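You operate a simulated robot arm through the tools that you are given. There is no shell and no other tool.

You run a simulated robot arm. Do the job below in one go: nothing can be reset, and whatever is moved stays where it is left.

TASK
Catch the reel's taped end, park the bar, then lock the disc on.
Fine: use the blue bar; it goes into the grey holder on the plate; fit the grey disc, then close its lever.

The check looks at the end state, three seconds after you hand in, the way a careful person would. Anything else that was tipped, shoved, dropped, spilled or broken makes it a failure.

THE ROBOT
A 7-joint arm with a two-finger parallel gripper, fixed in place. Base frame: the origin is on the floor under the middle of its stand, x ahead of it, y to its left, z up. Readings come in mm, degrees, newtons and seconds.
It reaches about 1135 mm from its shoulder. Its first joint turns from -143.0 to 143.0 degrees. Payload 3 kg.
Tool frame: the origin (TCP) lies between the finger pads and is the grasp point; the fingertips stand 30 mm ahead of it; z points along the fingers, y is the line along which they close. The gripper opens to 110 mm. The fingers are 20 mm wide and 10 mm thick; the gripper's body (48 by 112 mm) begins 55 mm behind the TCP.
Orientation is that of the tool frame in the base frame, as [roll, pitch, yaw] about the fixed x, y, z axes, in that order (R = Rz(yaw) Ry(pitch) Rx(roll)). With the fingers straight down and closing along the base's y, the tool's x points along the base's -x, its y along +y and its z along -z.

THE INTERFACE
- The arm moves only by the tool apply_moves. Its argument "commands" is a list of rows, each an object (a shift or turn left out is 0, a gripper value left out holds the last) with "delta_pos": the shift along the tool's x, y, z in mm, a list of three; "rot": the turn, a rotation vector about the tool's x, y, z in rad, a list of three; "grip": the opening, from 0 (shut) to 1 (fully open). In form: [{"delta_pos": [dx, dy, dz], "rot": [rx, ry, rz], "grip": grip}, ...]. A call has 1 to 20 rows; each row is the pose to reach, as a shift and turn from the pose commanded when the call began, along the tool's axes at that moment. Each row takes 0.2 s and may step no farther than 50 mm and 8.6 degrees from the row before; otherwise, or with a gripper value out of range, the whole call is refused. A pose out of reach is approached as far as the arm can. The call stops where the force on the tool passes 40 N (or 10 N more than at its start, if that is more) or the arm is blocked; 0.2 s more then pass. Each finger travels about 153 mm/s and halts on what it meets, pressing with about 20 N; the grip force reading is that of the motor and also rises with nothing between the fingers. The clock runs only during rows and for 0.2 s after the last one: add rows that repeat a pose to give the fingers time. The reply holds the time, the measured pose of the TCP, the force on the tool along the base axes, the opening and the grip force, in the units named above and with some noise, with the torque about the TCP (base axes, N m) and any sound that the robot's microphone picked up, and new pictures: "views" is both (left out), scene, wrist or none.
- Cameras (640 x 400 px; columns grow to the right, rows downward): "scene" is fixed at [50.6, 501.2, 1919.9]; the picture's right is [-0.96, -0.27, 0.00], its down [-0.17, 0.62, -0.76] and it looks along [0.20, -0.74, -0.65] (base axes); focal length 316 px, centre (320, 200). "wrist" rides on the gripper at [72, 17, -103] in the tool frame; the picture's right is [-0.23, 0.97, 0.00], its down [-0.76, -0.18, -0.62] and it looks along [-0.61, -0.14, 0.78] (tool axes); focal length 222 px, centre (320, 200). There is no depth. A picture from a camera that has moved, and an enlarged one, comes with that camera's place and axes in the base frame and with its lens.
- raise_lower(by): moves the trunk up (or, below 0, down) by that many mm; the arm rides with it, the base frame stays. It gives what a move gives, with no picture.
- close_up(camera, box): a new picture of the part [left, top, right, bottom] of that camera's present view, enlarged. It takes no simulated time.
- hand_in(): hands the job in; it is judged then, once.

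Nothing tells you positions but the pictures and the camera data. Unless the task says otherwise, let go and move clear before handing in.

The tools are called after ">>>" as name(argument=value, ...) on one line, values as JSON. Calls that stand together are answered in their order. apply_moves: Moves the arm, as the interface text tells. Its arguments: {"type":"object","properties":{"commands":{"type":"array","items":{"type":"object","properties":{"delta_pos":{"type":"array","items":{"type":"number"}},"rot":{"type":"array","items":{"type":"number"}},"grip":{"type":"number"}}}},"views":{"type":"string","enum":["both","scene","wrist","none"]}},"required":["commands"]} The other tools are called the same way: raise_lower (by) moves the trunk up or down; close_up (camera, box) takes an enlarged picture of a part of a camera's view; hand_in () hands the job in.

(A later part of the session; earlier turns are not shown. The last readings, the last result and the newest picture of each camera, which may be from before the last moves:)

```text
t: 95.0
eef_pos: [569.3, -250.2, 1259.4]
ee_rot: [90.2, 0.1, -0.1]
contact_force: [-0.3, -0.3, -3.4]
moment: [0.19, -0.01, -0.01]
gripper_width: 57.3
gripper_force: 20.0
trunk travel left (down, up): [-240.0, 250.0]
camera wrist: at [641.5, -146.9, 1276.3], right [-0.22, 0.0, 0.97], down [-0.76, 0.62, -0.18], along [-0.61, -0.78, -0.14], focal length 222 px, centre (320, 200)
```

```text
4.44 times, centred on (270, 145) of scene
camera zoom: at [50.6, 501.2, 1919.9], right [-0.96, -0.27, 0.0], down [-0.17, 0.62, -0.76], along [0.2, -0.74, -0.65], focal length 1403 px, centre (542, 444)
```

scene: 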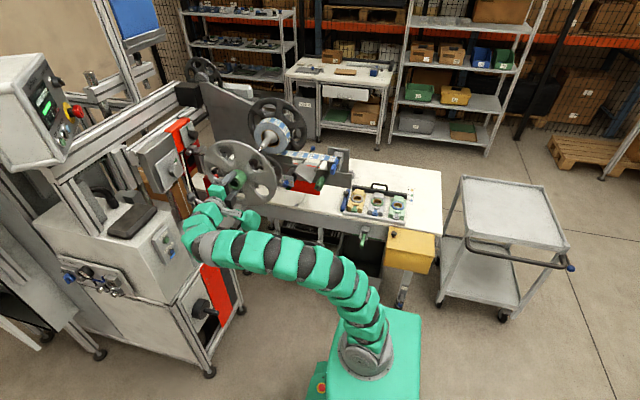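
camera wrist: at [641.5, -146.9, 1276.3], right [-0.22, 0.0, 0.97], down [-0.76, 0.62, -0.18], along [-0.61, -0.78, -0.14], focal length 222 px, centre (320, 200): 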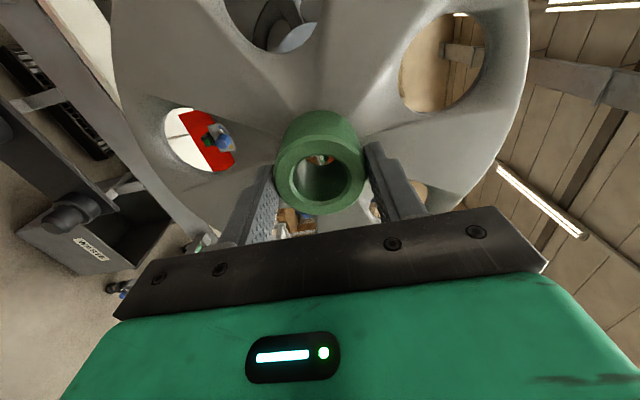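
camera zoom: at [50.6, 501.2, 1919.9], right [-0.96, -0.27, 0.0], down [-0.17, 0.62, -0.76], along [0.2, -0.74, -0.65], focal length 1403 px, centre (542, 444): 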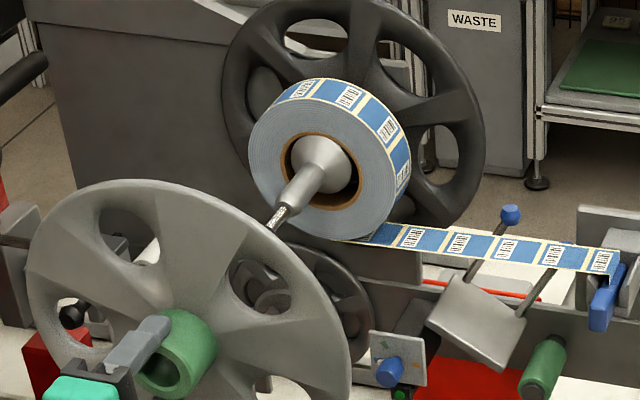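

The disc sits on the shaft line in front of the reel. I'll move forward until its back is about 20 mm short of the shaft's knob and check the alignment again.

>>> apply_moves(commands=[{"delta_pos": [0, 1, 25], "grip": 0}, {"delta_pos": [0, 1, 50], "grip": 0}, {"delta_pos": [0, 1, 75], "grip": 0}, {"delta_pos": [0, 1, 95], "grip": 0}, {"delta_pos": [0, 1, 95], "grip": 0}, {"delta_pos": [0, 1, 95], "grip": 0}], views="both")

>>> close_up(camera="scene", box=[220, 100, 310, 180])

>>> close_up(camera="scene", box=[230, 130, 290, 175])

```text
t: 96.4
eef_pos: [570.1, -345.4, 1260.0]
ee_rot: [90.0, 0.1, 0.0]
contact_force: [0.6, 0.2, -3.7]
moment: [0.2, -0.03, -0.03]
gripper_width: 57.3
gripper_force: 19.8
trunk travel left (down, up): [-240.0, 250.0]
camera wrist: at [641.4, -241.6, 1277.4], right [-0.23, 0.0, 0.97], down [-0.76, 0.62, -0.18], along [-0.61, -0.78, -0.14], focal length 222 px, centre (320, 200)
```

scene: 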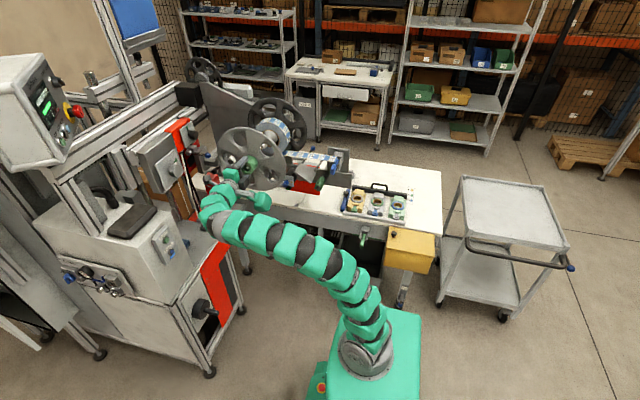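
wrist: 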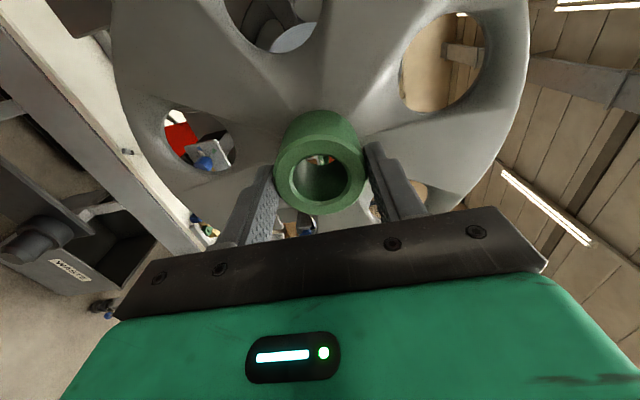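

```text
5.00 times, centred on (265, 140) of scene
camera zoom: at [50.6, 501.2, 1919.9], right [-0.96, -0.27, 0.0], down [-0.17, 0.62, -0.76], along [0.2, -0.74, -0.65], focal length 1578 px, centre (595, 500)
```

zoom: 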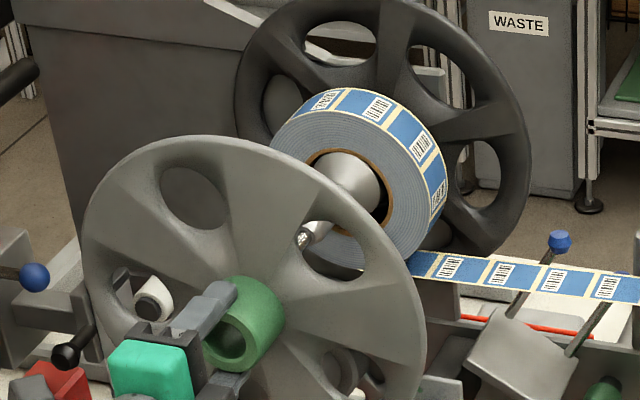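

```text
8.89 times, centred on (260, 152) of scene
camera zoom: at [50.6, 501.2, 1919.9], right [-0.96, -0.27, 0.0], down [-0.17, 0.62, -0.76], along [0.2, -0.74, -0.65], focal length 2806 px, centre (853, 622)
```

zoom: 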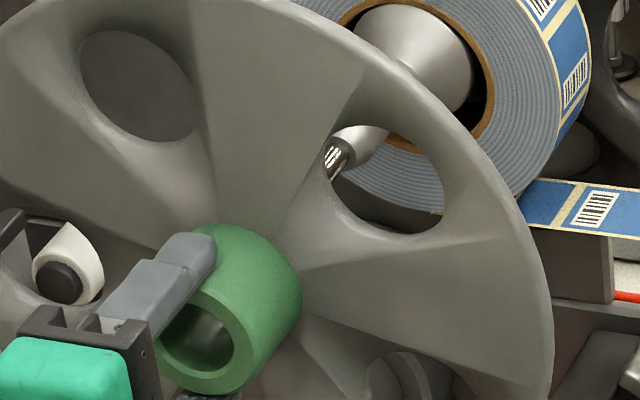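

>>> close_up(camera="scene", box=[243, 150, 267, 178])

>>> close_up(camera="scene", box=[255, 135, 285, 158])

```text
14.29 times, centred on (255, 164) of scene
camera zoom: at [50.6, 501.2, 1919.9], right [-0.96, -0.27, 0.0], down [-0.17, 0.62, -0.76], along [0.2, -0.74, -0.65], focal length 4509 px, centre (1249, 714)
```

zoom: 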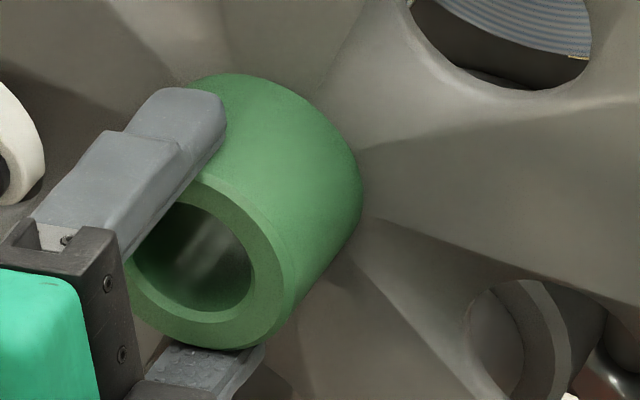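

```text
16.00 times, centred on (270, 146) of scene
camera zoom: at [50.6, 501.2, 1919.9], right [-0.96, -0.27, 0.0], down [-0.17, 0.62, -0.76], along [0.2, -0.74, -0.65], focal length 5050 px, centre (1120, 1056)
```

zoom: 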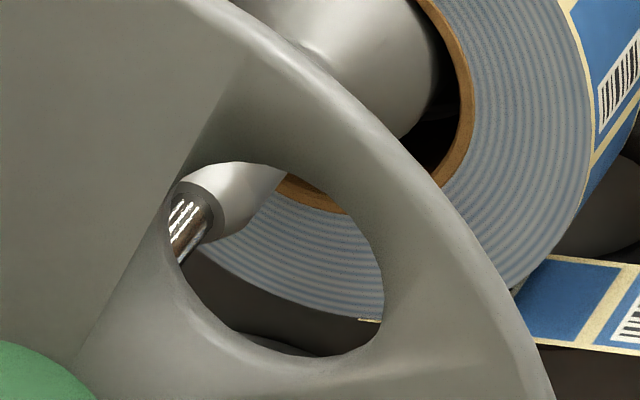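

>>> close_up(camera="wrist", box=[270, 100, 370, 220])

```text
3.33 times, centred on (320, 160) of wrist
camera zoom: at [641.4, -241.6, 1277.4], right [-0.23, 0.0, 0.97], down [-0.76, 0.62, -0.18], along [-0.61, -0.78, -0.14], focal length 740 px, centre (320, 333)
```

zoom: 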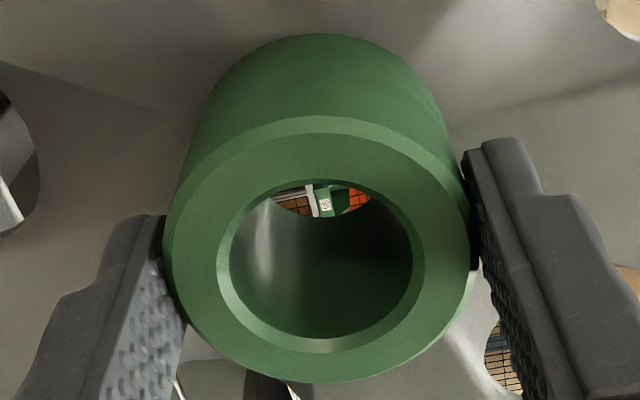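

With perspective accounted for, the hub centre is at about (568.8, 1259.0) and the shaft axis at about (569.2, 1260.5). I'll trim by about 1–1.5 mm and advance toward the knob in small steps, watching the force.

>>> apply_moves(commands=[{"delta_pos": [1.2, 1.5, 0], "grip": 0}, {"delta_pos": [1.2, 1.5, 10], "grip": 0}, {"delta_pos": [1.2, 1.5, 20], "grip": 0}, {"delta_pos": [1.2, 1.5, 28], "grip": 0}, {"delta_pos": [1.2, 1.5, 28], "grip": 0}], views="wrist")

>>> close_up(camera="scene", box=[235, 120, 295, 170])

>>> close_up(camera="wrist", box=[270, 100, 370, 220])

```text
t: 97.6
eef_pos: [570.7, -373.6, 1261.8]
ee_rot: [90.0, 0.1, -0.1]
contact_force: [0.0, 0.5, -4.4]
moment: [0.17, 0.01, 0.01]
gripper_width: 57.5
gripper_force: 19.7
trunk travel left (down, up): [-240.0, 250.0]
camera wrist: at [642.5, -270.1, 1279.3], right [-0.23, 0.0, 0.97], down [-0.76, 0.62, -0.18], along [-0.61, -0.78, -0.14], focal length 222 px, centre (320, 200)
```

wrist: 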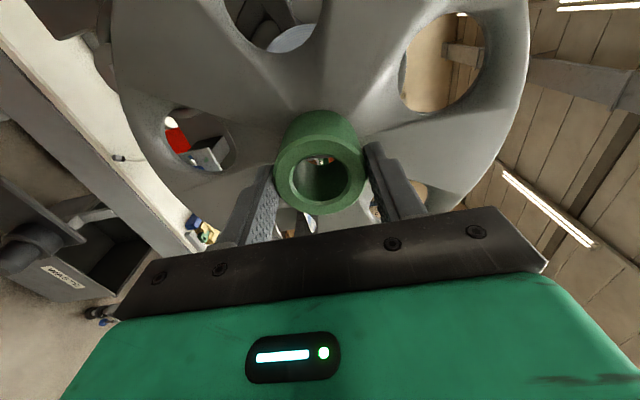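

```text
8.00 times, centred on (265, 145) of scene
camera zoom: at [50.6, 501.2, 1919.9], right [-0.96, -0.27, 0.0], down [-0.17, 0.62, -0.76], along [0.2, -0.74, -0.65], focal length 2525 px, centre (760, 640)
```

zoom: 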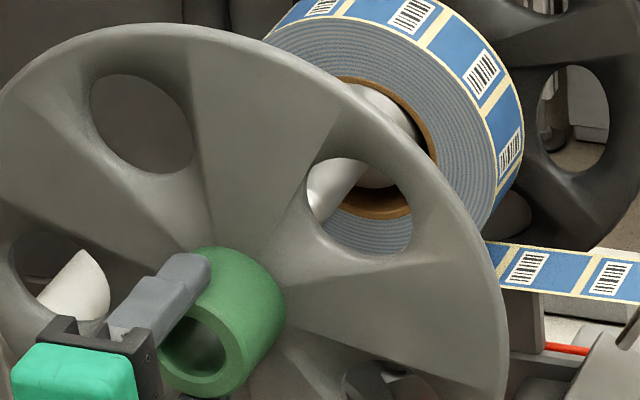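

```text
3.33 times, centred on (320, 160) of wrist
camera zoom: at [642.5, -270.1, 1279.3], right [-0.23, 0.0, 0.97], down [-0.76, 0.62, -0.18], along [-0.61, -0.78, -0.14], focal length 740 px, centre (320, 333)
```

zoom: 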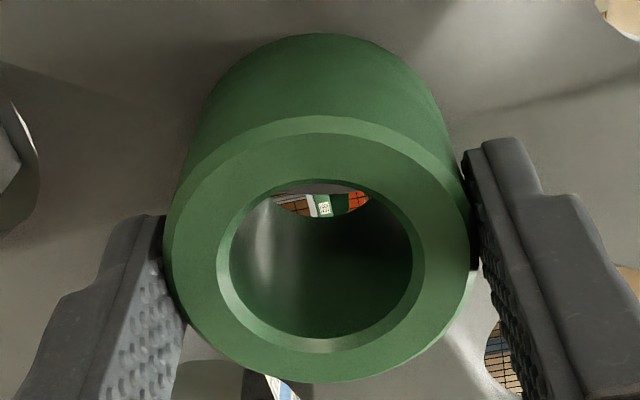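

>>> apply_moves(commands=[{"delta_pos": [0, 0, 4], "grip": 0}, {"delta_pos": [0, 0, 8], "grip": 0}, {"delta_pos": [0, 0, 12], "grip": 0}, {"delta_pos": [0, 0, 16], "grip": 0}, {"delta_pos": [0, 0, 20], "grip": 0}, {"delta_pos": [0, 0, 20], "grip": 0}], views="wrist")

>>> close_up(camera="wrist", box=[270, 100, 370, 220])

>>> close_up(camera="scene", box=[235, 120, 295, 170])

```text
t: 99.0
eef_pos: [571.4, -393.5, 1262.9]
ee_rot: [90.1, 0.1, 0.0]
contact_force: [-0.4, -0.2, -3.1]
moment: [0.25, 0.01, -0.01]
gripper_width: 57.5
gripper_force: 19.5
trunk travel left (down, up): [-240.0, 250.0]
camera wrist: at [643.0, -290.1, 1279.3], right [-0.23, 0.0, 0.97], down [-0.76, 0.62, -0.18], along [-0.61, -0.78, -0.14], focal length 222 px, centre (320, 200)
```

wrist: 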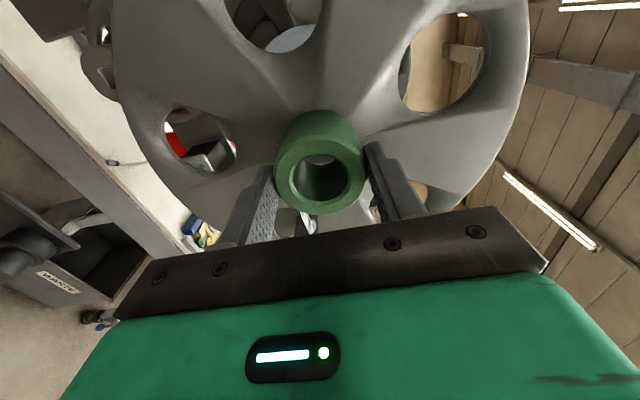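

```text
3.33 times, centred on (320, 160) of wrist
camera zoom: at [643.0, -290.1, 1279.3], right [-0.23, 0.0, 0.97], down [-0.76, 0.62, -0.18], along [-0.61, -0.78, -0.14], focal length 740 px, centre (320, 333)
```

zoom: 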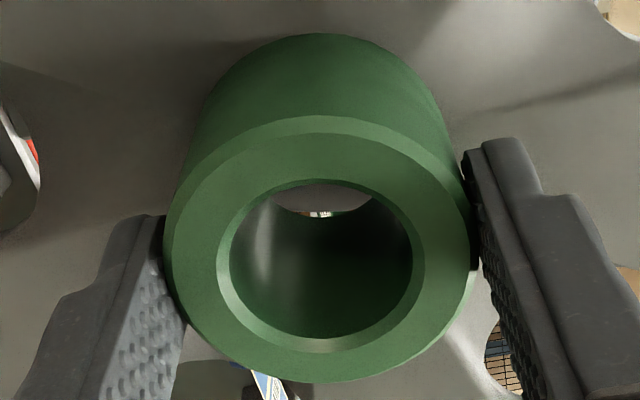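

```text
8.00 times, centred on (265, 145) of scene
camera zoom: at [50.6, 501.2, 1919.9], right [-0.96, -0.27, 0.0], down [-0.17, 0.62, -0.76], along [0.2, -0.74, -0.65], focal length 2525 px, centre (760, 640)
```

zoom: 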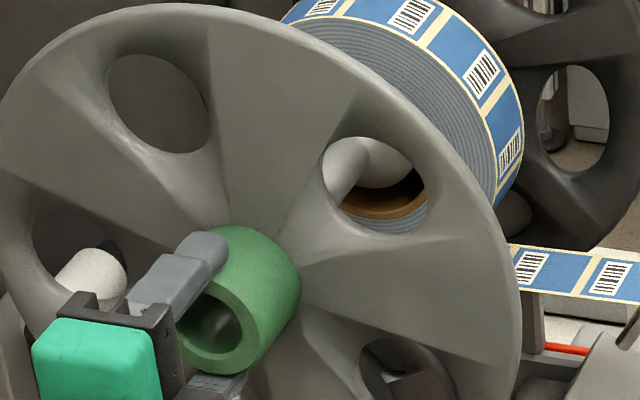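

>>> apply_moves(commands=[{"delta_pos": [0, 0, 4], "grip": 0}, {"delta_pos": [0, 0, 8], "grip": 0}, {"delta_pos": [0, 0, 12], "grip": 0}, {"delta_pos": [0, 0, 16], "grip": 0}, {"delta_pos": [0, 0, 20], "grip": 0}, {"delta_pos": [0, 0, 20], "grip": 0}], views="wrist")

>>> close_up(camera="wrist", box=[270, 100, 370, 220])

```text
t: 100.4
eef_pos: [569.9, -413.6, 1262.5]
ee_rot: [90.1, 0.1, -0.2]
contact_force: [0.9, -0.3, -3.5]
moment: [0.24, -0.03, 0.0]
gripper_width: 57.4
gripper_force: 19.7
trunk travel left (down, up): [-240.0, 250.0]
camera wrist: at [642.9, -310.1, 1279.5], right [-0.23, 0.0, 0.97], down [-0.76, 0.62, -0.18], along [-0.61, -0.78, -0.14], focal length 222 px, centre (320, 200)
```

wrist: 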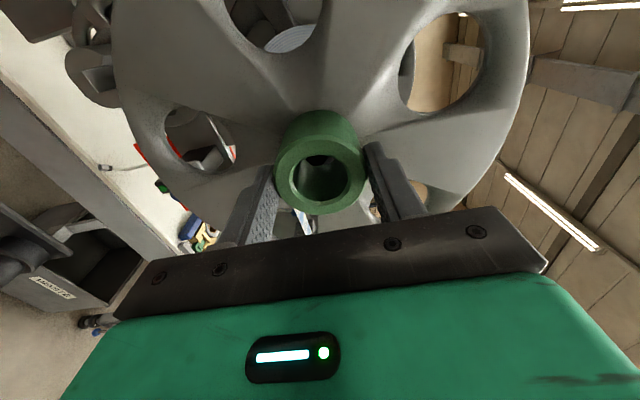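

```text
3.33 times, centred on (320, 160) of wrist
camera zoom: at [642.9, -310.1, 1279.5], right [-0.23, 0.0, 0.97], down [-0.76, 0.62, -0.18], along [-0.61, -0.78, -0.14], focal length 740 px, centre (320, 333)
```

zoom: 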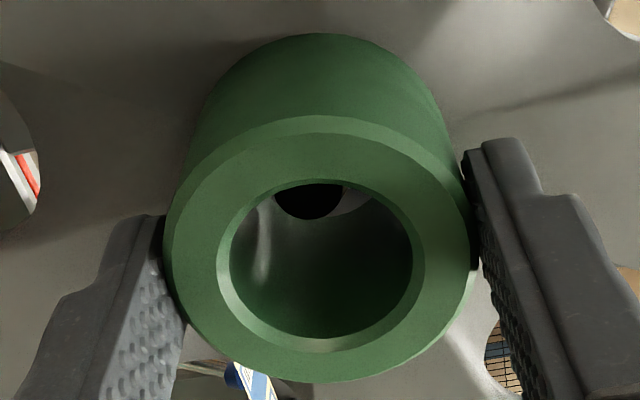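

The black knob is visible inside the bore, and I estimate it's within 2 mm of centre. I'll trim slightly and keep sliding on.

>>> apply_moves(commands=[{"delta_pos": [0.8, -1.3, 0], "grip": 0}, {"delta_pos": [0.8, -1.3, 4], "grip": 0}, {"delta_pos": [0.8, -1.3, 8], "grip": 0}, {"delta_pos": [0.8, -1.3, 12], "grip": 0}, {"delta_pos": [0.8, -1.3, 16], "grip": 0}, {"delta_pos": [0.8, -1.3, 20], "grip": 0}, {"delta_pos": [0.8, -1.3, 20], "grip": 0}], views="wrist")

>>> close_up(camera="wrist", box=[270, 100, 370, 220])

>>> close_up(camera="scene", box=[235, 120, 295, 170])

```text
t: 102.0
eef_pos: [571.7, -433.2, 1262.0]
ee_rot: [90.1, 0.1, -0.1]
contact_force: [0.1, -0.2, -3.2]
moment: [0.22, 0.0, -0.02]
gripper_width: 57.5
gripper_force: 19.8
trunk travel left (down, up): [-240.0, 250.0]
camera wrist: at [643.5, -330.1, 1278.2], right [-0.23, 0.0, 0.97], down [-0.76, 0.62, -0.18], along [-0.61, -0.78, -0.14], focal length 222 px, centre (320, 200)
```

wrist: 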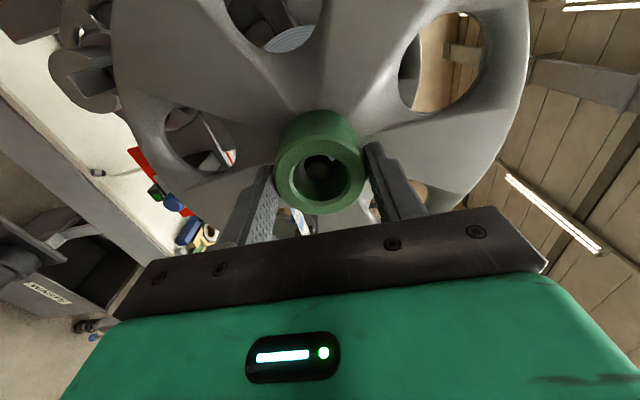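

```text
3.33 times, centred on (320, 160) of wrist
camera zoom: at [643.5, -330.1, 1278.2], right [-0.23, 0.0, 0.97], down [-0.76, 0.62, -0.18], along [-0.61, -0.78, -0.14], focal length 740 px, centre (320, 333)
```

zoom: 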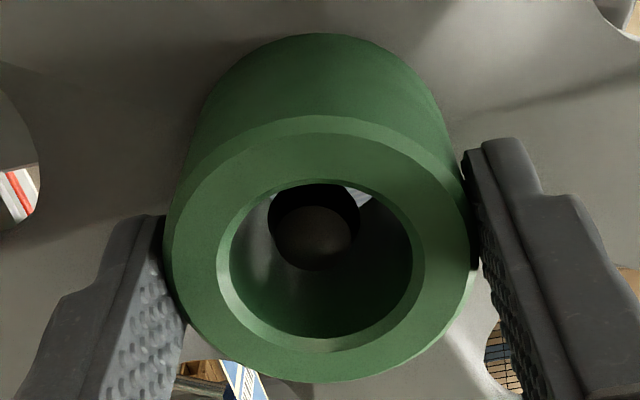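

```text
8.00 times, centred on (265, 145) of scene
camera zoom: at [50.6, 501.2, 1919.9], right [-0.96, -0.27, 0.0], down [-0.17, 0.62, -0.76], along [0.2, -0.74, -0.65], focal length 2525 px, centre (760, 640)
```

zoom: 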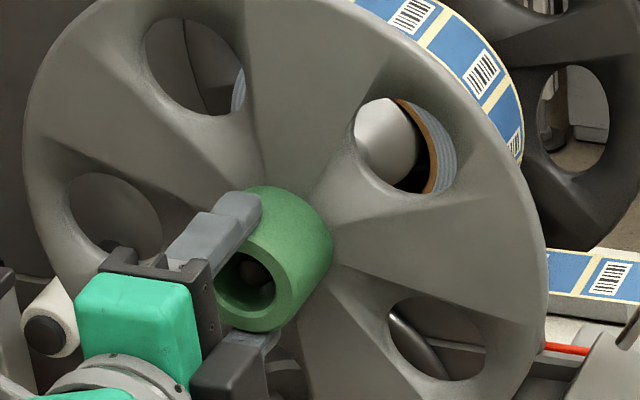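

The knob is centred inside the bore. Continuing onto the shaft.

>>> apply_moves(commands=[{"delta_pos": [0, 0, 4], "grip": 0}, {"delta_pos": [0, 0, 8], "grip": 0}, {"delta_pos": [0, 0, 12], "grip": 0}, {"delta_pos": [0, 0, 16], "grip": 0}, {"delta_pos": [0, 0, 20], "grip": 0}, {"delta_pos": [0, 0, 20], "grip": 0}], views="wrist")

>>> close_up(camera="wrist", box=[270, 100, 370, 220])

>>> close_up(camera="scene", box=[235, 110, 305, 170])

```text
t: 103.4
eef_pos: [571.6, -453.6, 1260.9]
ee_rot: [90.1, 0.2, -0.1]
contact_force: [0.6, -0.9, -3.2]
moment: [0.16, 0.0, -0.02]
gripper_width: 57.2
gripper_force: 20.4
trunk travel left (down, up): [-240.0, 250.0]
camera wrist: at [643.7, -350.1, 1278.1], right [-0.23, 0.0, 0.97], down [-0.76, 0.62, -0.18], along [-0.61, -0.78, -0.14], focal length 222 px, centre (320, 200)
```

wrist: 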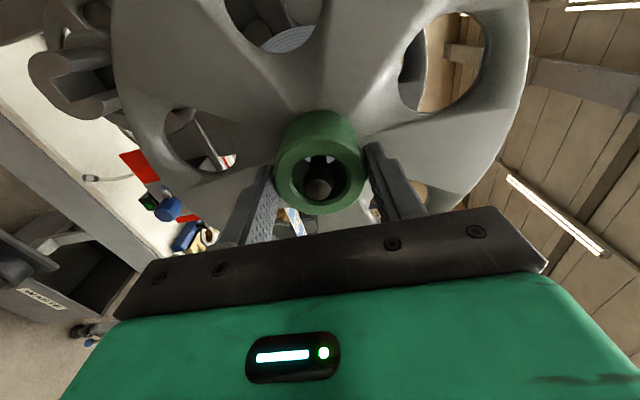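

```text
3.33 times, centred on (320, 160) of wrist
camera zoom: at [643.7, -350.1, 1278.1], right [-0.23, 0.0, 0.97], down [-0.76, 0.62, -0.18], along [-0.61, -0.78, -0.14], focal length 740 px, centre (320, 333)
```

zoom: 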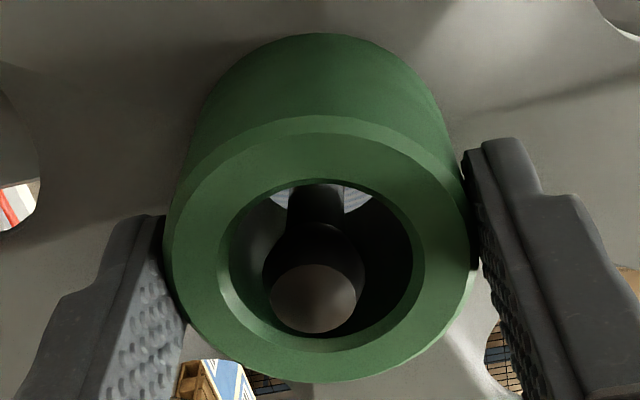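

```text
6.67 times, centred on (270, 140) of scene
camera zoom: at [50.6, 501.2, 1919.9], right [-0.96, -0.27, 0.0], down [-0.17, 0.62, -0.76], along [0.2, -0.74, -0.65], focal length 2104 px, centre (653, 600)
```

zoom: 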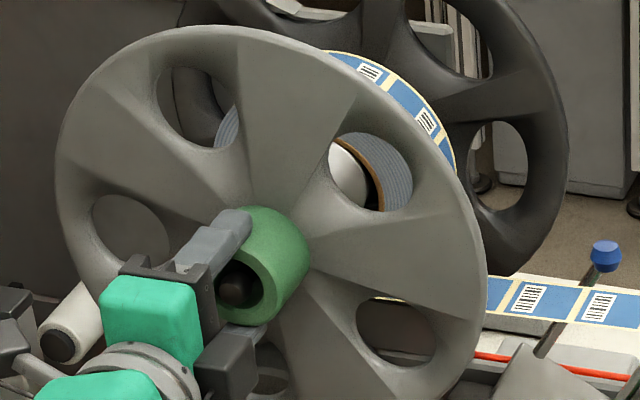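

The shaft is starting to enter the bore, still without contact. I'll continue 24 mm and check again.

>>> apply_moves(commands=[{"delta_pos": [0, -0.5, 4], "grip": 0}, {"delta_pos": [0, -0.7, 8], "grip": 0}, {"delta_pos": [0, -0.7, 12], "grip": 0}, {"delta_pos": [0, -0.7, 16], "grip": 0}, {"delta_pos": [0, -0.7, 20], "grip": 0}, {"delta_pos": [0, -0.7, 24], "grip": 0}, {"delta_pos": [0, -0.7, 24], "grip": 0}], views="wrist")

>>> close_up(camera="wrist", box=[270, 100, 370, 220])

>>> close_up(camera="scene", box=[235, 110, 305, 170])

```text
t: 105.0
eef_pos: [571.0, -478.4, 1259.7]
ee_rot: [90.1, 0.1, -0.2]
contact_force: [0.5, 0.1, -3.7]
moment: [0.22, 0.03, 0.0]
gripper_width: 57.8
gripper_force: 20.3
trunk travel left (down, up): [-240.0, 250.0]
camera wrist: at [643.3, -374.2, 1277.2], right [-0.23, 0.0, 0.97], down [-0.76, 0.62, -0.18], along [-0.61, -0.78, -0.14], focal length 222 px, centre (320, 200)
```

wrist: 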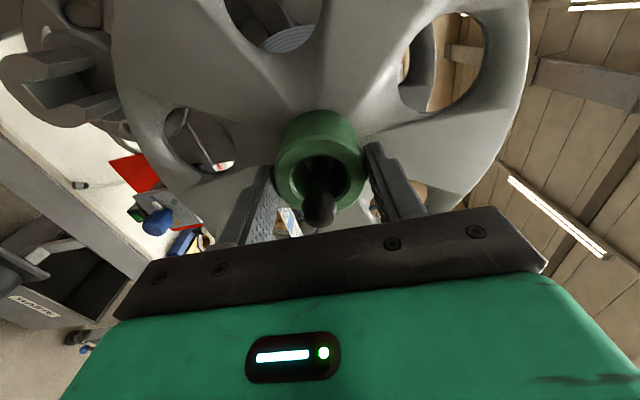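

```text
3.33 times, centred on (320, 160) of wrist
camera zoom: at [643.3, -374.2, 1277.2], right [-0.23, 0.0, 0.97], down [-0.76, 0.62, -0.18], along [-0.61, -0.78, -0.14], focal length 740 px, centre (320, 333)
```

zoom: 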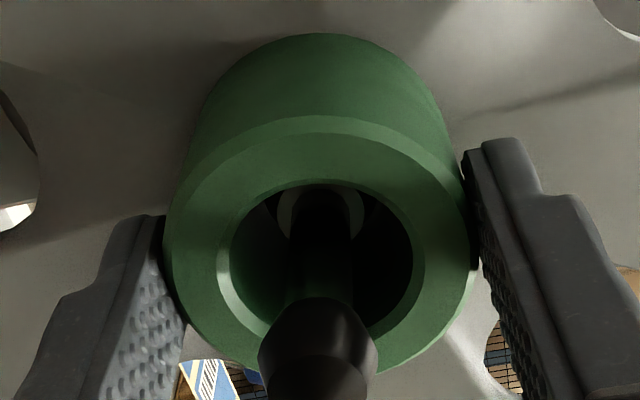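

```text
6.67 times, centred on (270, 140) of scene
camera zoom: at [50.6, 501.2, 1919.9], right [-0.96, -0.27, 0.0], down [-0.17, 0.62, -0.76], along [0.2, -0.74, -0.65], focal length 2104 px, centre (653, 600)
```

zoom: 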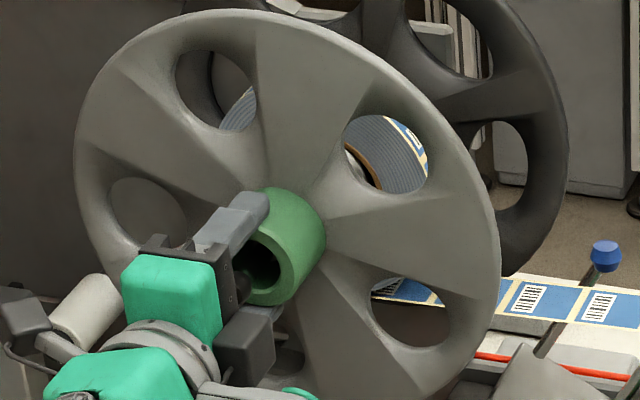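

>>> apply_moves(commands=[{"delta_pos": [0, 0, 4], "grip": 0}, {"delta_pos": [0, 0, 8], "grip": 0}, {"delta_pos": [0, 0, 12], "grip": 0}, {"delta_pos": [0, 0, 16], "grip": 0}, {"delta_pos": [0, 0, 20], "grip": 0}, {"delta_pos": [0, 0, 20], "grip": 0}], views="wrist")

>>> close_up(camera="wrist", box=[250, 90, 390, 240])

>>> close_up(camera="scene", box=[235, 110, 305, 170])

```text
t: 106.4
eef_pos: [570.9, -498.1, 1259.6]
ee_rot: [90.1, 0.0, -0.1]
contact_force: [-0.8, 0.4, -4.2]
moment: [0.2, 0.01, 0.02]
gripper_width: 57.2
gripper_force: 19.8
trunk travel left (down, up): [-240.0, 250.0]
camera wrist: at [643.2, -394.4, 1276.8], right [-0.23, 0.0, 0.97], down [-0.76, 0.62, -0.18], along [-0.61, -0.78, -0.14], focal length 222 px, centre (320, 200)
```

wrist: 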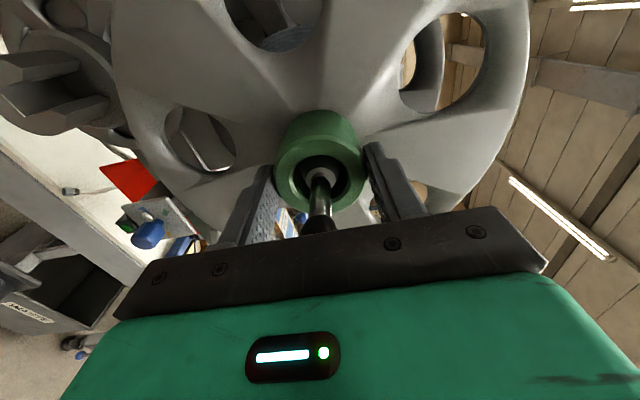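

```text
2.67 times, centred on (320, 165) of wrist
camera zoom: at [643.2, -394.4, 1276.8], right [-0.23, 0.0, 0.97], down [-0.76, 0.62, -0.18], along [-0.61, -0.78, -0.14], focal length 592 px, centre (320, 293)
```

zoom: 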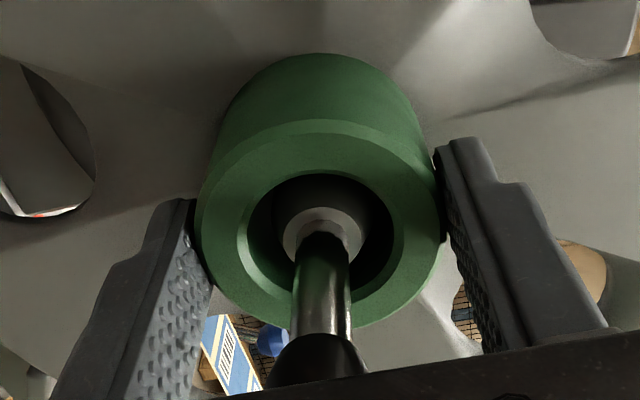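

```text
6.67 times, centred on (270, 140) of scene
camera zoom: at [50.6, 501.2, 1919.9], right [-0.96, -0.27, 0.0], down [-0.17, 0.62, -0.76], along [0.2, -0.74, -0.65], focal length 2104 px, centre (653, 600)
```

zoom: 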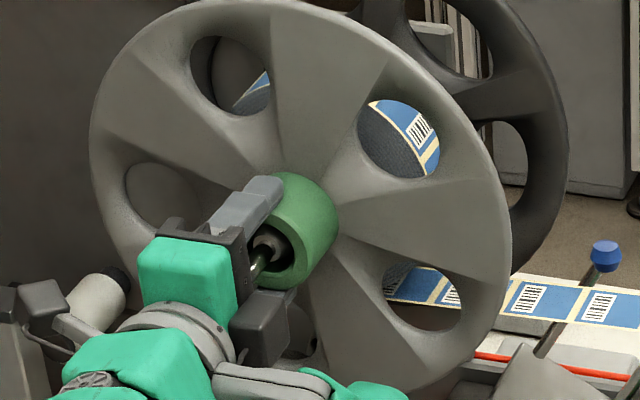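

The shaft is well centred in the bore, and the knob is about 12 mm from the palm. I'll go 6 mm further, then lower gently so the bore rests on the shaft before letting go.

>>> apply_moves(commands=[{"delta_pos": [0, 0, 3], "grip": 0}, {"delta_pos": [0, 0, 6], "grip": 0}, {"delta_pos": [0, -1.5, 6], "grip": 0}, {"delta_pos": [0, -3, 6], "grip": 0}, {"delta_pos": [0, -3, 6], "grip": 0}], views="none")

```text
t: 107.6
eef_pos: [571.0, -504.7, 1255.8]
ee_rot: [90.2, 0.2, 0.0]
contact_force: [0.6, -0.2, -3.3]
moment: [0.19, 0.01, -0.02]
gripper_width: 57.5
gripper_force: 20.2
trunk travel left (down, up): [-240.0, 250.0]
```

>>> apply_moves(commands=[{"delta_pos": [0, -1, 0], "grip": 0}, {"delta_pos": [0, -2, 0], "grip": 0}, {"delta_pos": [0, -2, 0], "grip": 0}], views="none")

```text
t: 108.4
eef_pos: [570.7, -504.6, 1255.9]
ee_rot: [90.0, 0.1, -0.1]
contact_force: [1.1, -1.2, -0.3]
moment: [0.0, 0.03, 0.03]
gripper_width: 57.4
gripper_force: 20.0
trunk travel left (down, up): [-240.0, 250.0]
```

The weight has transferred to the shaft. Opening the fingers now.

>>> apply_moves(commands=[{"delta_pos": [0, 0, 0], "grip": 0.55}, {"delta_pos": [0, 0, 0], "grip": 0.6}, {"delta_pos": [0, 0, 0], "grip": 0.7}, {"delta_pos": [0, 0, 0], "grip": 0.8}, {"delta_pos": [0, 0, 0], "grip": 0.8}], views="wrist")

>>> close_up(camera="wrist", box=[250, 90, 390, 240])

>>> close_up(camera="scene", box=[235, 110, 305, 170])

```text
t: 109.6
eef_pos: [569.7, -503.3, 1255.6]
ee_rot: [90.0, 0.2, -0.1]
contact_force: [-0.5, -0.7, 0.1]
moment: [-0.01, 0.01, 0.02]
gripper_width: 88.0
gripper_force: 0.1
trunk travel left (down, up): [-240.0, 250.0]
camera wrist: at [643.3, -399.9, 1272.6], right [-0.23, 0.0, 0.97], down [-0.76, 0.62, -0.18], along [-0.61, -0.78, -0.14], focal length 222 px, centre (320, 200)
```

wrist: 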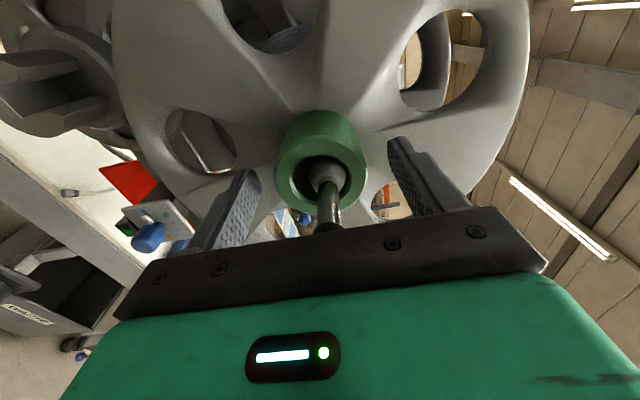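

```text
2.67 times, centred on (320, 165) of wrist
camera zoom: at [643.3, -399.9, 1272.6], right [-0.23, 0.0, 0.97], down [-0.76, 0.62, -0.18], along [-0.61, -0.78, -0.14], focal length 592 px, centre (320, 293)
```

zoom: 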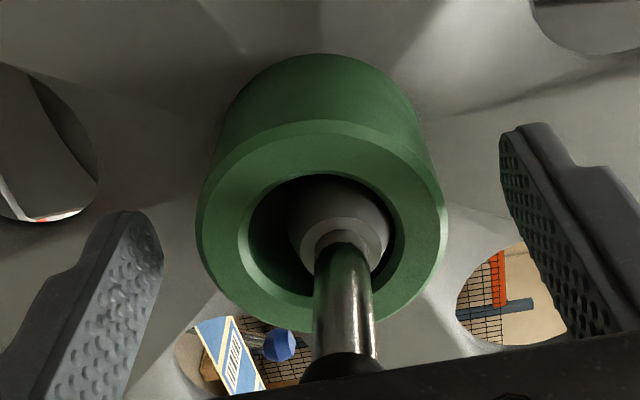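

```text
6.67 times, centred on (270, 140) of scene
camera zoom: at [50.6, 501.2, 1919.9], right [-0.96, -0.27, 0.0], down [-0.17, 0.62, -0.76], along [0.2, -0.74, -0.65], focal length 2104 px, centre (653, 600)
```

zoom: 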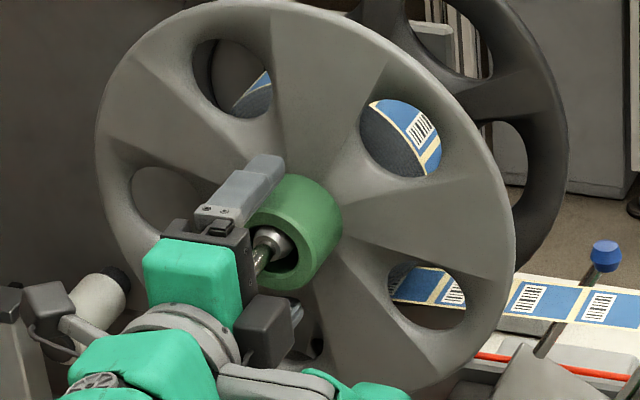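

Released; the disc hangs on the shaft. I'll back off 35 mm, narrow the fingers to straddle the lever, and push the hub's front ring to seat the disc.

>>> apply_moves(commands=[{"delta_pos": [0, 0, -12], "grip": 0.8}, {"delta_pos": [0, 0, -24], "grip": 0.8}, {"delta_pos": [0, 2.5, -36], "grip": 0.8}, {"delta_pos": [0, 2.5, -36], "grip": 0.6}, {"delta_pos": [0, 2.5, -36], "grip": 0.4}, {"delta_pos": [0, 2.5, -36], "grip": 0.33}, {"delta_pos": [0, 2.5, -36], "grip": 0.33}], views="wrist")

>>> close_up(camera="wrist", box=[250, 90, 390, 240])

>>> close_up(camera="scene", box=[235, 110, 305, 170])

```text
t: 111.2
eef_pos: [571.5, -467.0, 1257.4]
ee_rot: [90.1, 0.1, -0.1]
contact_force: [-0.3, 0.0, 0.5]
moment: [0.01, 0.0, 0.02]
gripper_width: 36.4
gripper_force: 0.0
trunk travel left (down, up): [-240.0, 250.0]
camera wrist: at [643.6, -363.8, 1274.9], right [-0.23, 0.0, 0.97], down [-0.76, 0.62, -0.18], along [-0.61, -0.78, -0.14], focal length 222 px, centre (320, 200)
```

wrist: 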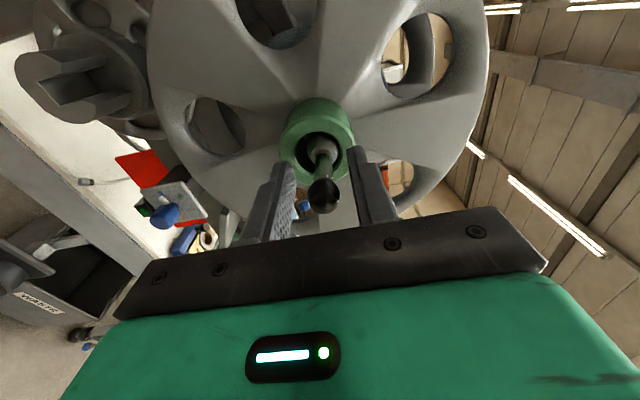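

```text
2.67 times, centred on (320, 165) of wrist
camera zoom: at [643.6, -363.8, 1274.9], right [-0.23, 0.0, 0.97], down [-0.76, 0.62, -0.18], along [-0.61, -0.78, -0.14], focal length 592 px, centre (320, 293)
```

zoom: 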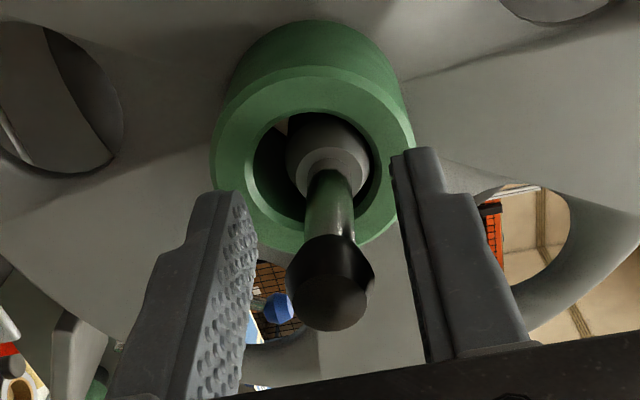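

```text
6.67 times, centred on (270, 140) of scene
camera zoom: at [50.6, 501.2, 1919.9], right [-0.96, -0.27, 0.0], down [-0.17, 0.62, -0.76], along [0.2, -0.74, -0.65], focal length 2104 px, centre (653, 600)
```

zoom: 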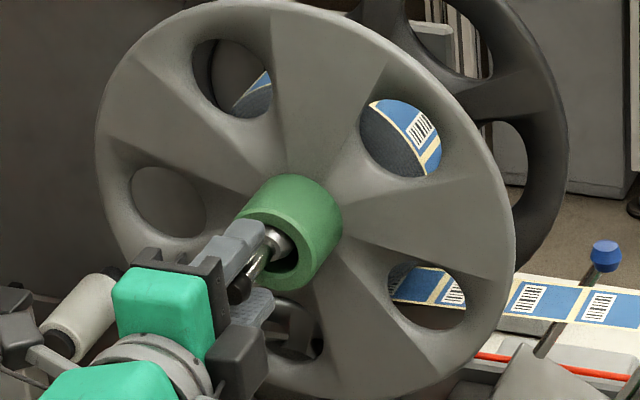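

The fingers straddle the lever cleanly. I'll advance gently until the tips meet the hub ring and then push it to its seat.

>>> apply_moves(commands=[{"delta_pos": [0, 1, 4], "grip": 0.33}, {"delta_pos": [0, 1, 8], "grip": 0.33}, {"delta_pos": [0, 1, 12], "grip": 0.33}, {"delta_pos": [0, 1, 15], "grip": 0.33}, {"delta_pos": [0, 1, 15], "grip": 0.33}], views="wrist")

>>> close_up(camera="wrist", box=[250, 90, 390, 240])

```text
t: 112.4
eef_pos: [571.0, -482.5, 1259.5]
ee_rot: [90.0, 0.0, -0.1]
contact_force: [0.3, 0.3, -0.6]
moment: [0.0, 0.02, 0.0]
gripper_width: 36.4
gripper_force: 0.1
trunk travel left (down, up): [-240.0, 250.0]
camera wrist: at [643.2, -378.7, 1276.0], right [-0.23, 0.0, 0.97], down [-0.76, 0.62, -0.18], along [-0.61, -0.78, -0.14], focal length 222 px, centre (320, 200)
```

wrist: 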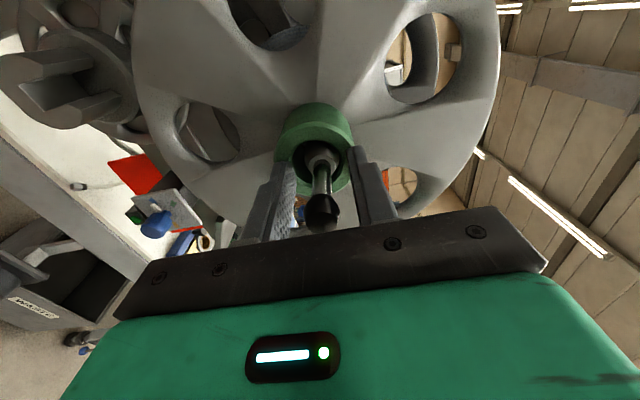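

```text
2.67 times, centred on (320, 165) of wrist
camera zoom: at [643.2, -378.7, 1276.0], right [-0.23, 0.0, 0.97], down [-0.76, 0.62, -0.18], along [-0.61, -0.78, -0.14], focal length 592 px, centre (320, 293)
```

zoom: 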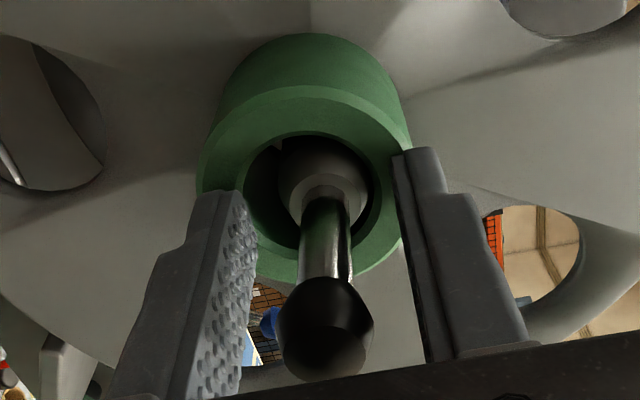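

>>> apply_moves(commands=[{"delta_pos": [0, 0, 3], "grip": 0.33}, {"delta_pos": [0, 0, 6], "grip": 0.33}, {"delta_pos": [0, 0, 9], "grip": 0.33}, {"delta_pos": [0, 0, 9], "grip": 0.33}], views="none")

>>> apply_moves(commands=[{"delta_pos": [0, 0, 2], "grip": 0.33}, {"delta_pos": [0, 0, 4], "grip": 0.33}, {"delta_pos": [0, 0, 4], "grip": 0.33}], views="wrist")

>>> close_up(camera="scene", box=[235, 110, 305, 170])

>>> close_up(camera="wrist", box=[250, 90, 390, 240])

```text
t: 113.4
eef_pos: [570.4, -491.0, 1259.3]
ee_rot: [90.0, 0.0, -0.1]
contact_force: [1.2, 1.2, 0.2]
moment: [0.04, 0.03, 0.03]
gripper_width: 36.7
gripper_force: 0.4
trunk travel left (down, up): [-240.0, 250.0]
```

```text
t: 114.2
eef_pos: [569.7, -495.9, 1259.1]
ee_rot: [90.1, 0.1, -0.1]
contact_force: [0.6, -0.2, 0.4]
moment: [0.0, 0.0, -0.05]
gripper_width: 36.2
gripper_force: 0.0
trunk travel left (down, up): [-240.0, 250.0]
camera wrist: at [643.3, -391.9, 1275.9], right [-0.23, 0.0, 0.97], down [-0.76, 0.62, -0.18], along [-0.61, -0.78, -0.14], focal length 222 px, centre (320, 200)
```

wrist: 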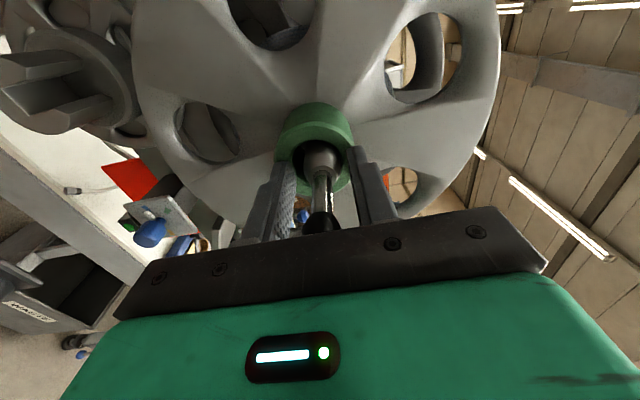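

```text
6.67 times, centred on (270, 140) of scene
camera zoom: at [50.6, 501.2, 1919.9], right [-0.96, -0.27, 0.0], down [-0.17, 0.62, -0.76], along [0.2, -0.74, -0.65], focal length 2104 px, centre (653, 600)
```

zoom: 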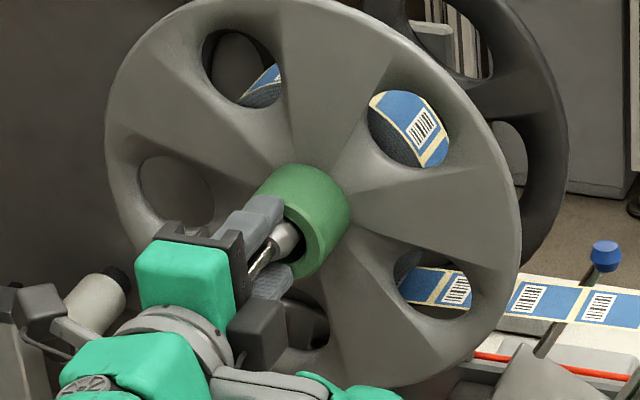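

```text
2.67 times, centred on (320, 165) of wrist
camera zoom: at [643.3, -391.9, 1275.9], right [-0.23, 0.0, 0.97], down [-0.76, 0.62, -0.18], along [-0.61, -0.78, -0.14], focal length 592 px, centre (320, 293)
```

zoom: 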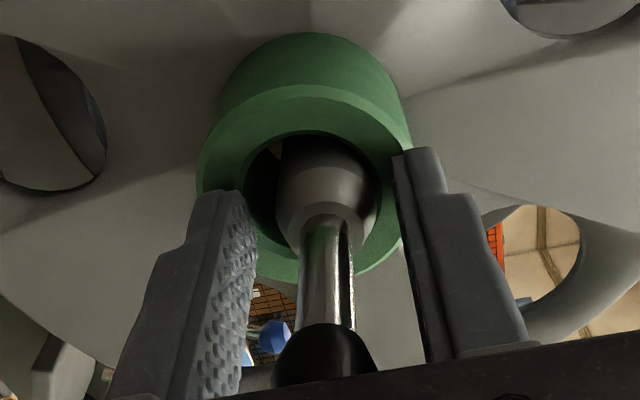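

The disc slides easily. I'll keep pushing a few millimetres at a time, watching for the seat.

>>> apply_moves(commands=[{"delta_pos": [0, 0, 2], "grip": 0.33}, {"delta_pos": [0, 0, 4], "grip": 0.33}, {"delta_pos": [0, 0, 4], "grip": 0.33}], views="none")

>>> apply_moves(commands=[{"delta_pos": [0, 0, 2], "grip": 0.33}, {"delta_pos": [0, 0, 4], "grip": 0.33}, {"delta_pos": [0, 0, 4], "grip": 0.33}], views="wrist")

>>> close_up(camera="scene", box=[235, 110, 305, 170])

>>> close_up(camera="wrist", box=[250, 90, 390, 240])

```text
t: 115.0
eef_pos: [571.8, -498.9, 1257.4]
ee_rot: [90.0, 0.1, 0.0]
contact_force: [0.5, 7.9, -0.3]
moment: [-0.21, 0.05, 0.02]
gripper_width: 36.2
gripper_force: 0.5
trunk travel left (down, up): [-240.0, 250.0]
```

```text
t: 115.8
eef_pos: [570.8, -500.1, 1261.0]
ee_rot: [89.9, 0.2, -0.1]
contact_force: [-1.3, 26.8, 3.8]
moment: [-0.74, 0.02, -0.26]
gripper_width: 38.3
gripper_force: 2.1
trunk travel left (down, up): [-240.0, 250.0]
camera wrist: at [643.5, -396.4, 1277.3], right [-0.23, 0.0, 0.97], down [-0.76, 0.62, -0.18], along [-0.61, -0.78, -0.14], focal length 222 px, centre (320, 200)
```

wrist: 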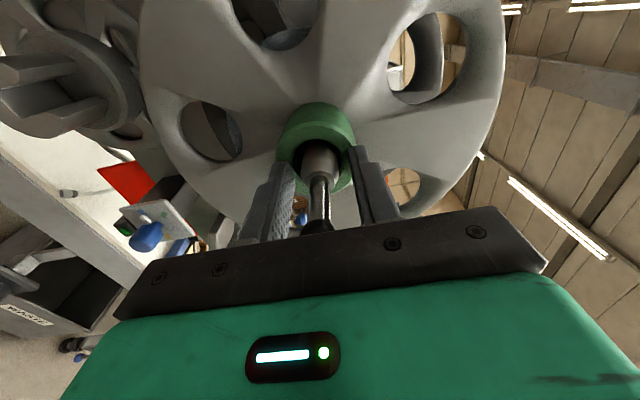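

```text
6.67 times, centred on (270, 140) of scene
camera zoom: at [50.6, 501.2, 1919.9], right [-0.96, -0.27, 0.0], down [-0.17, 0.62, -0.76], along [0.2, -0.74, -0.65], focal length 2104 px, centre (653, 600)
```

zoom: 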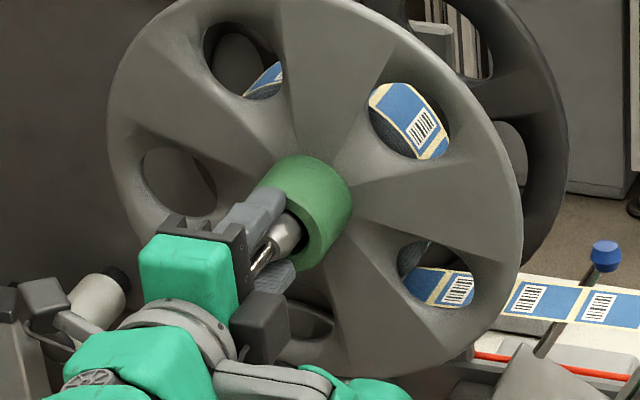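

```text
2.67 times, centred on (320, 165) of wrist
camera zoom: at [643.5, -396.4, 1277.3], right [-0.23, 0.0, 0.97], down [-0.76, 0.62, -0.18], along [-0.61, -0.78, -0.14], focal length 592 px, centre (320, 293)
```

zoom: 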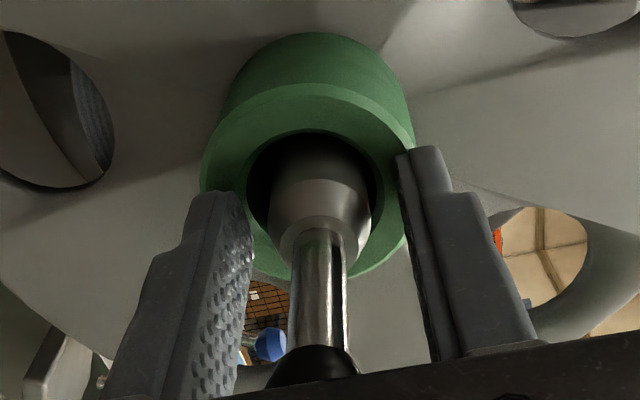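

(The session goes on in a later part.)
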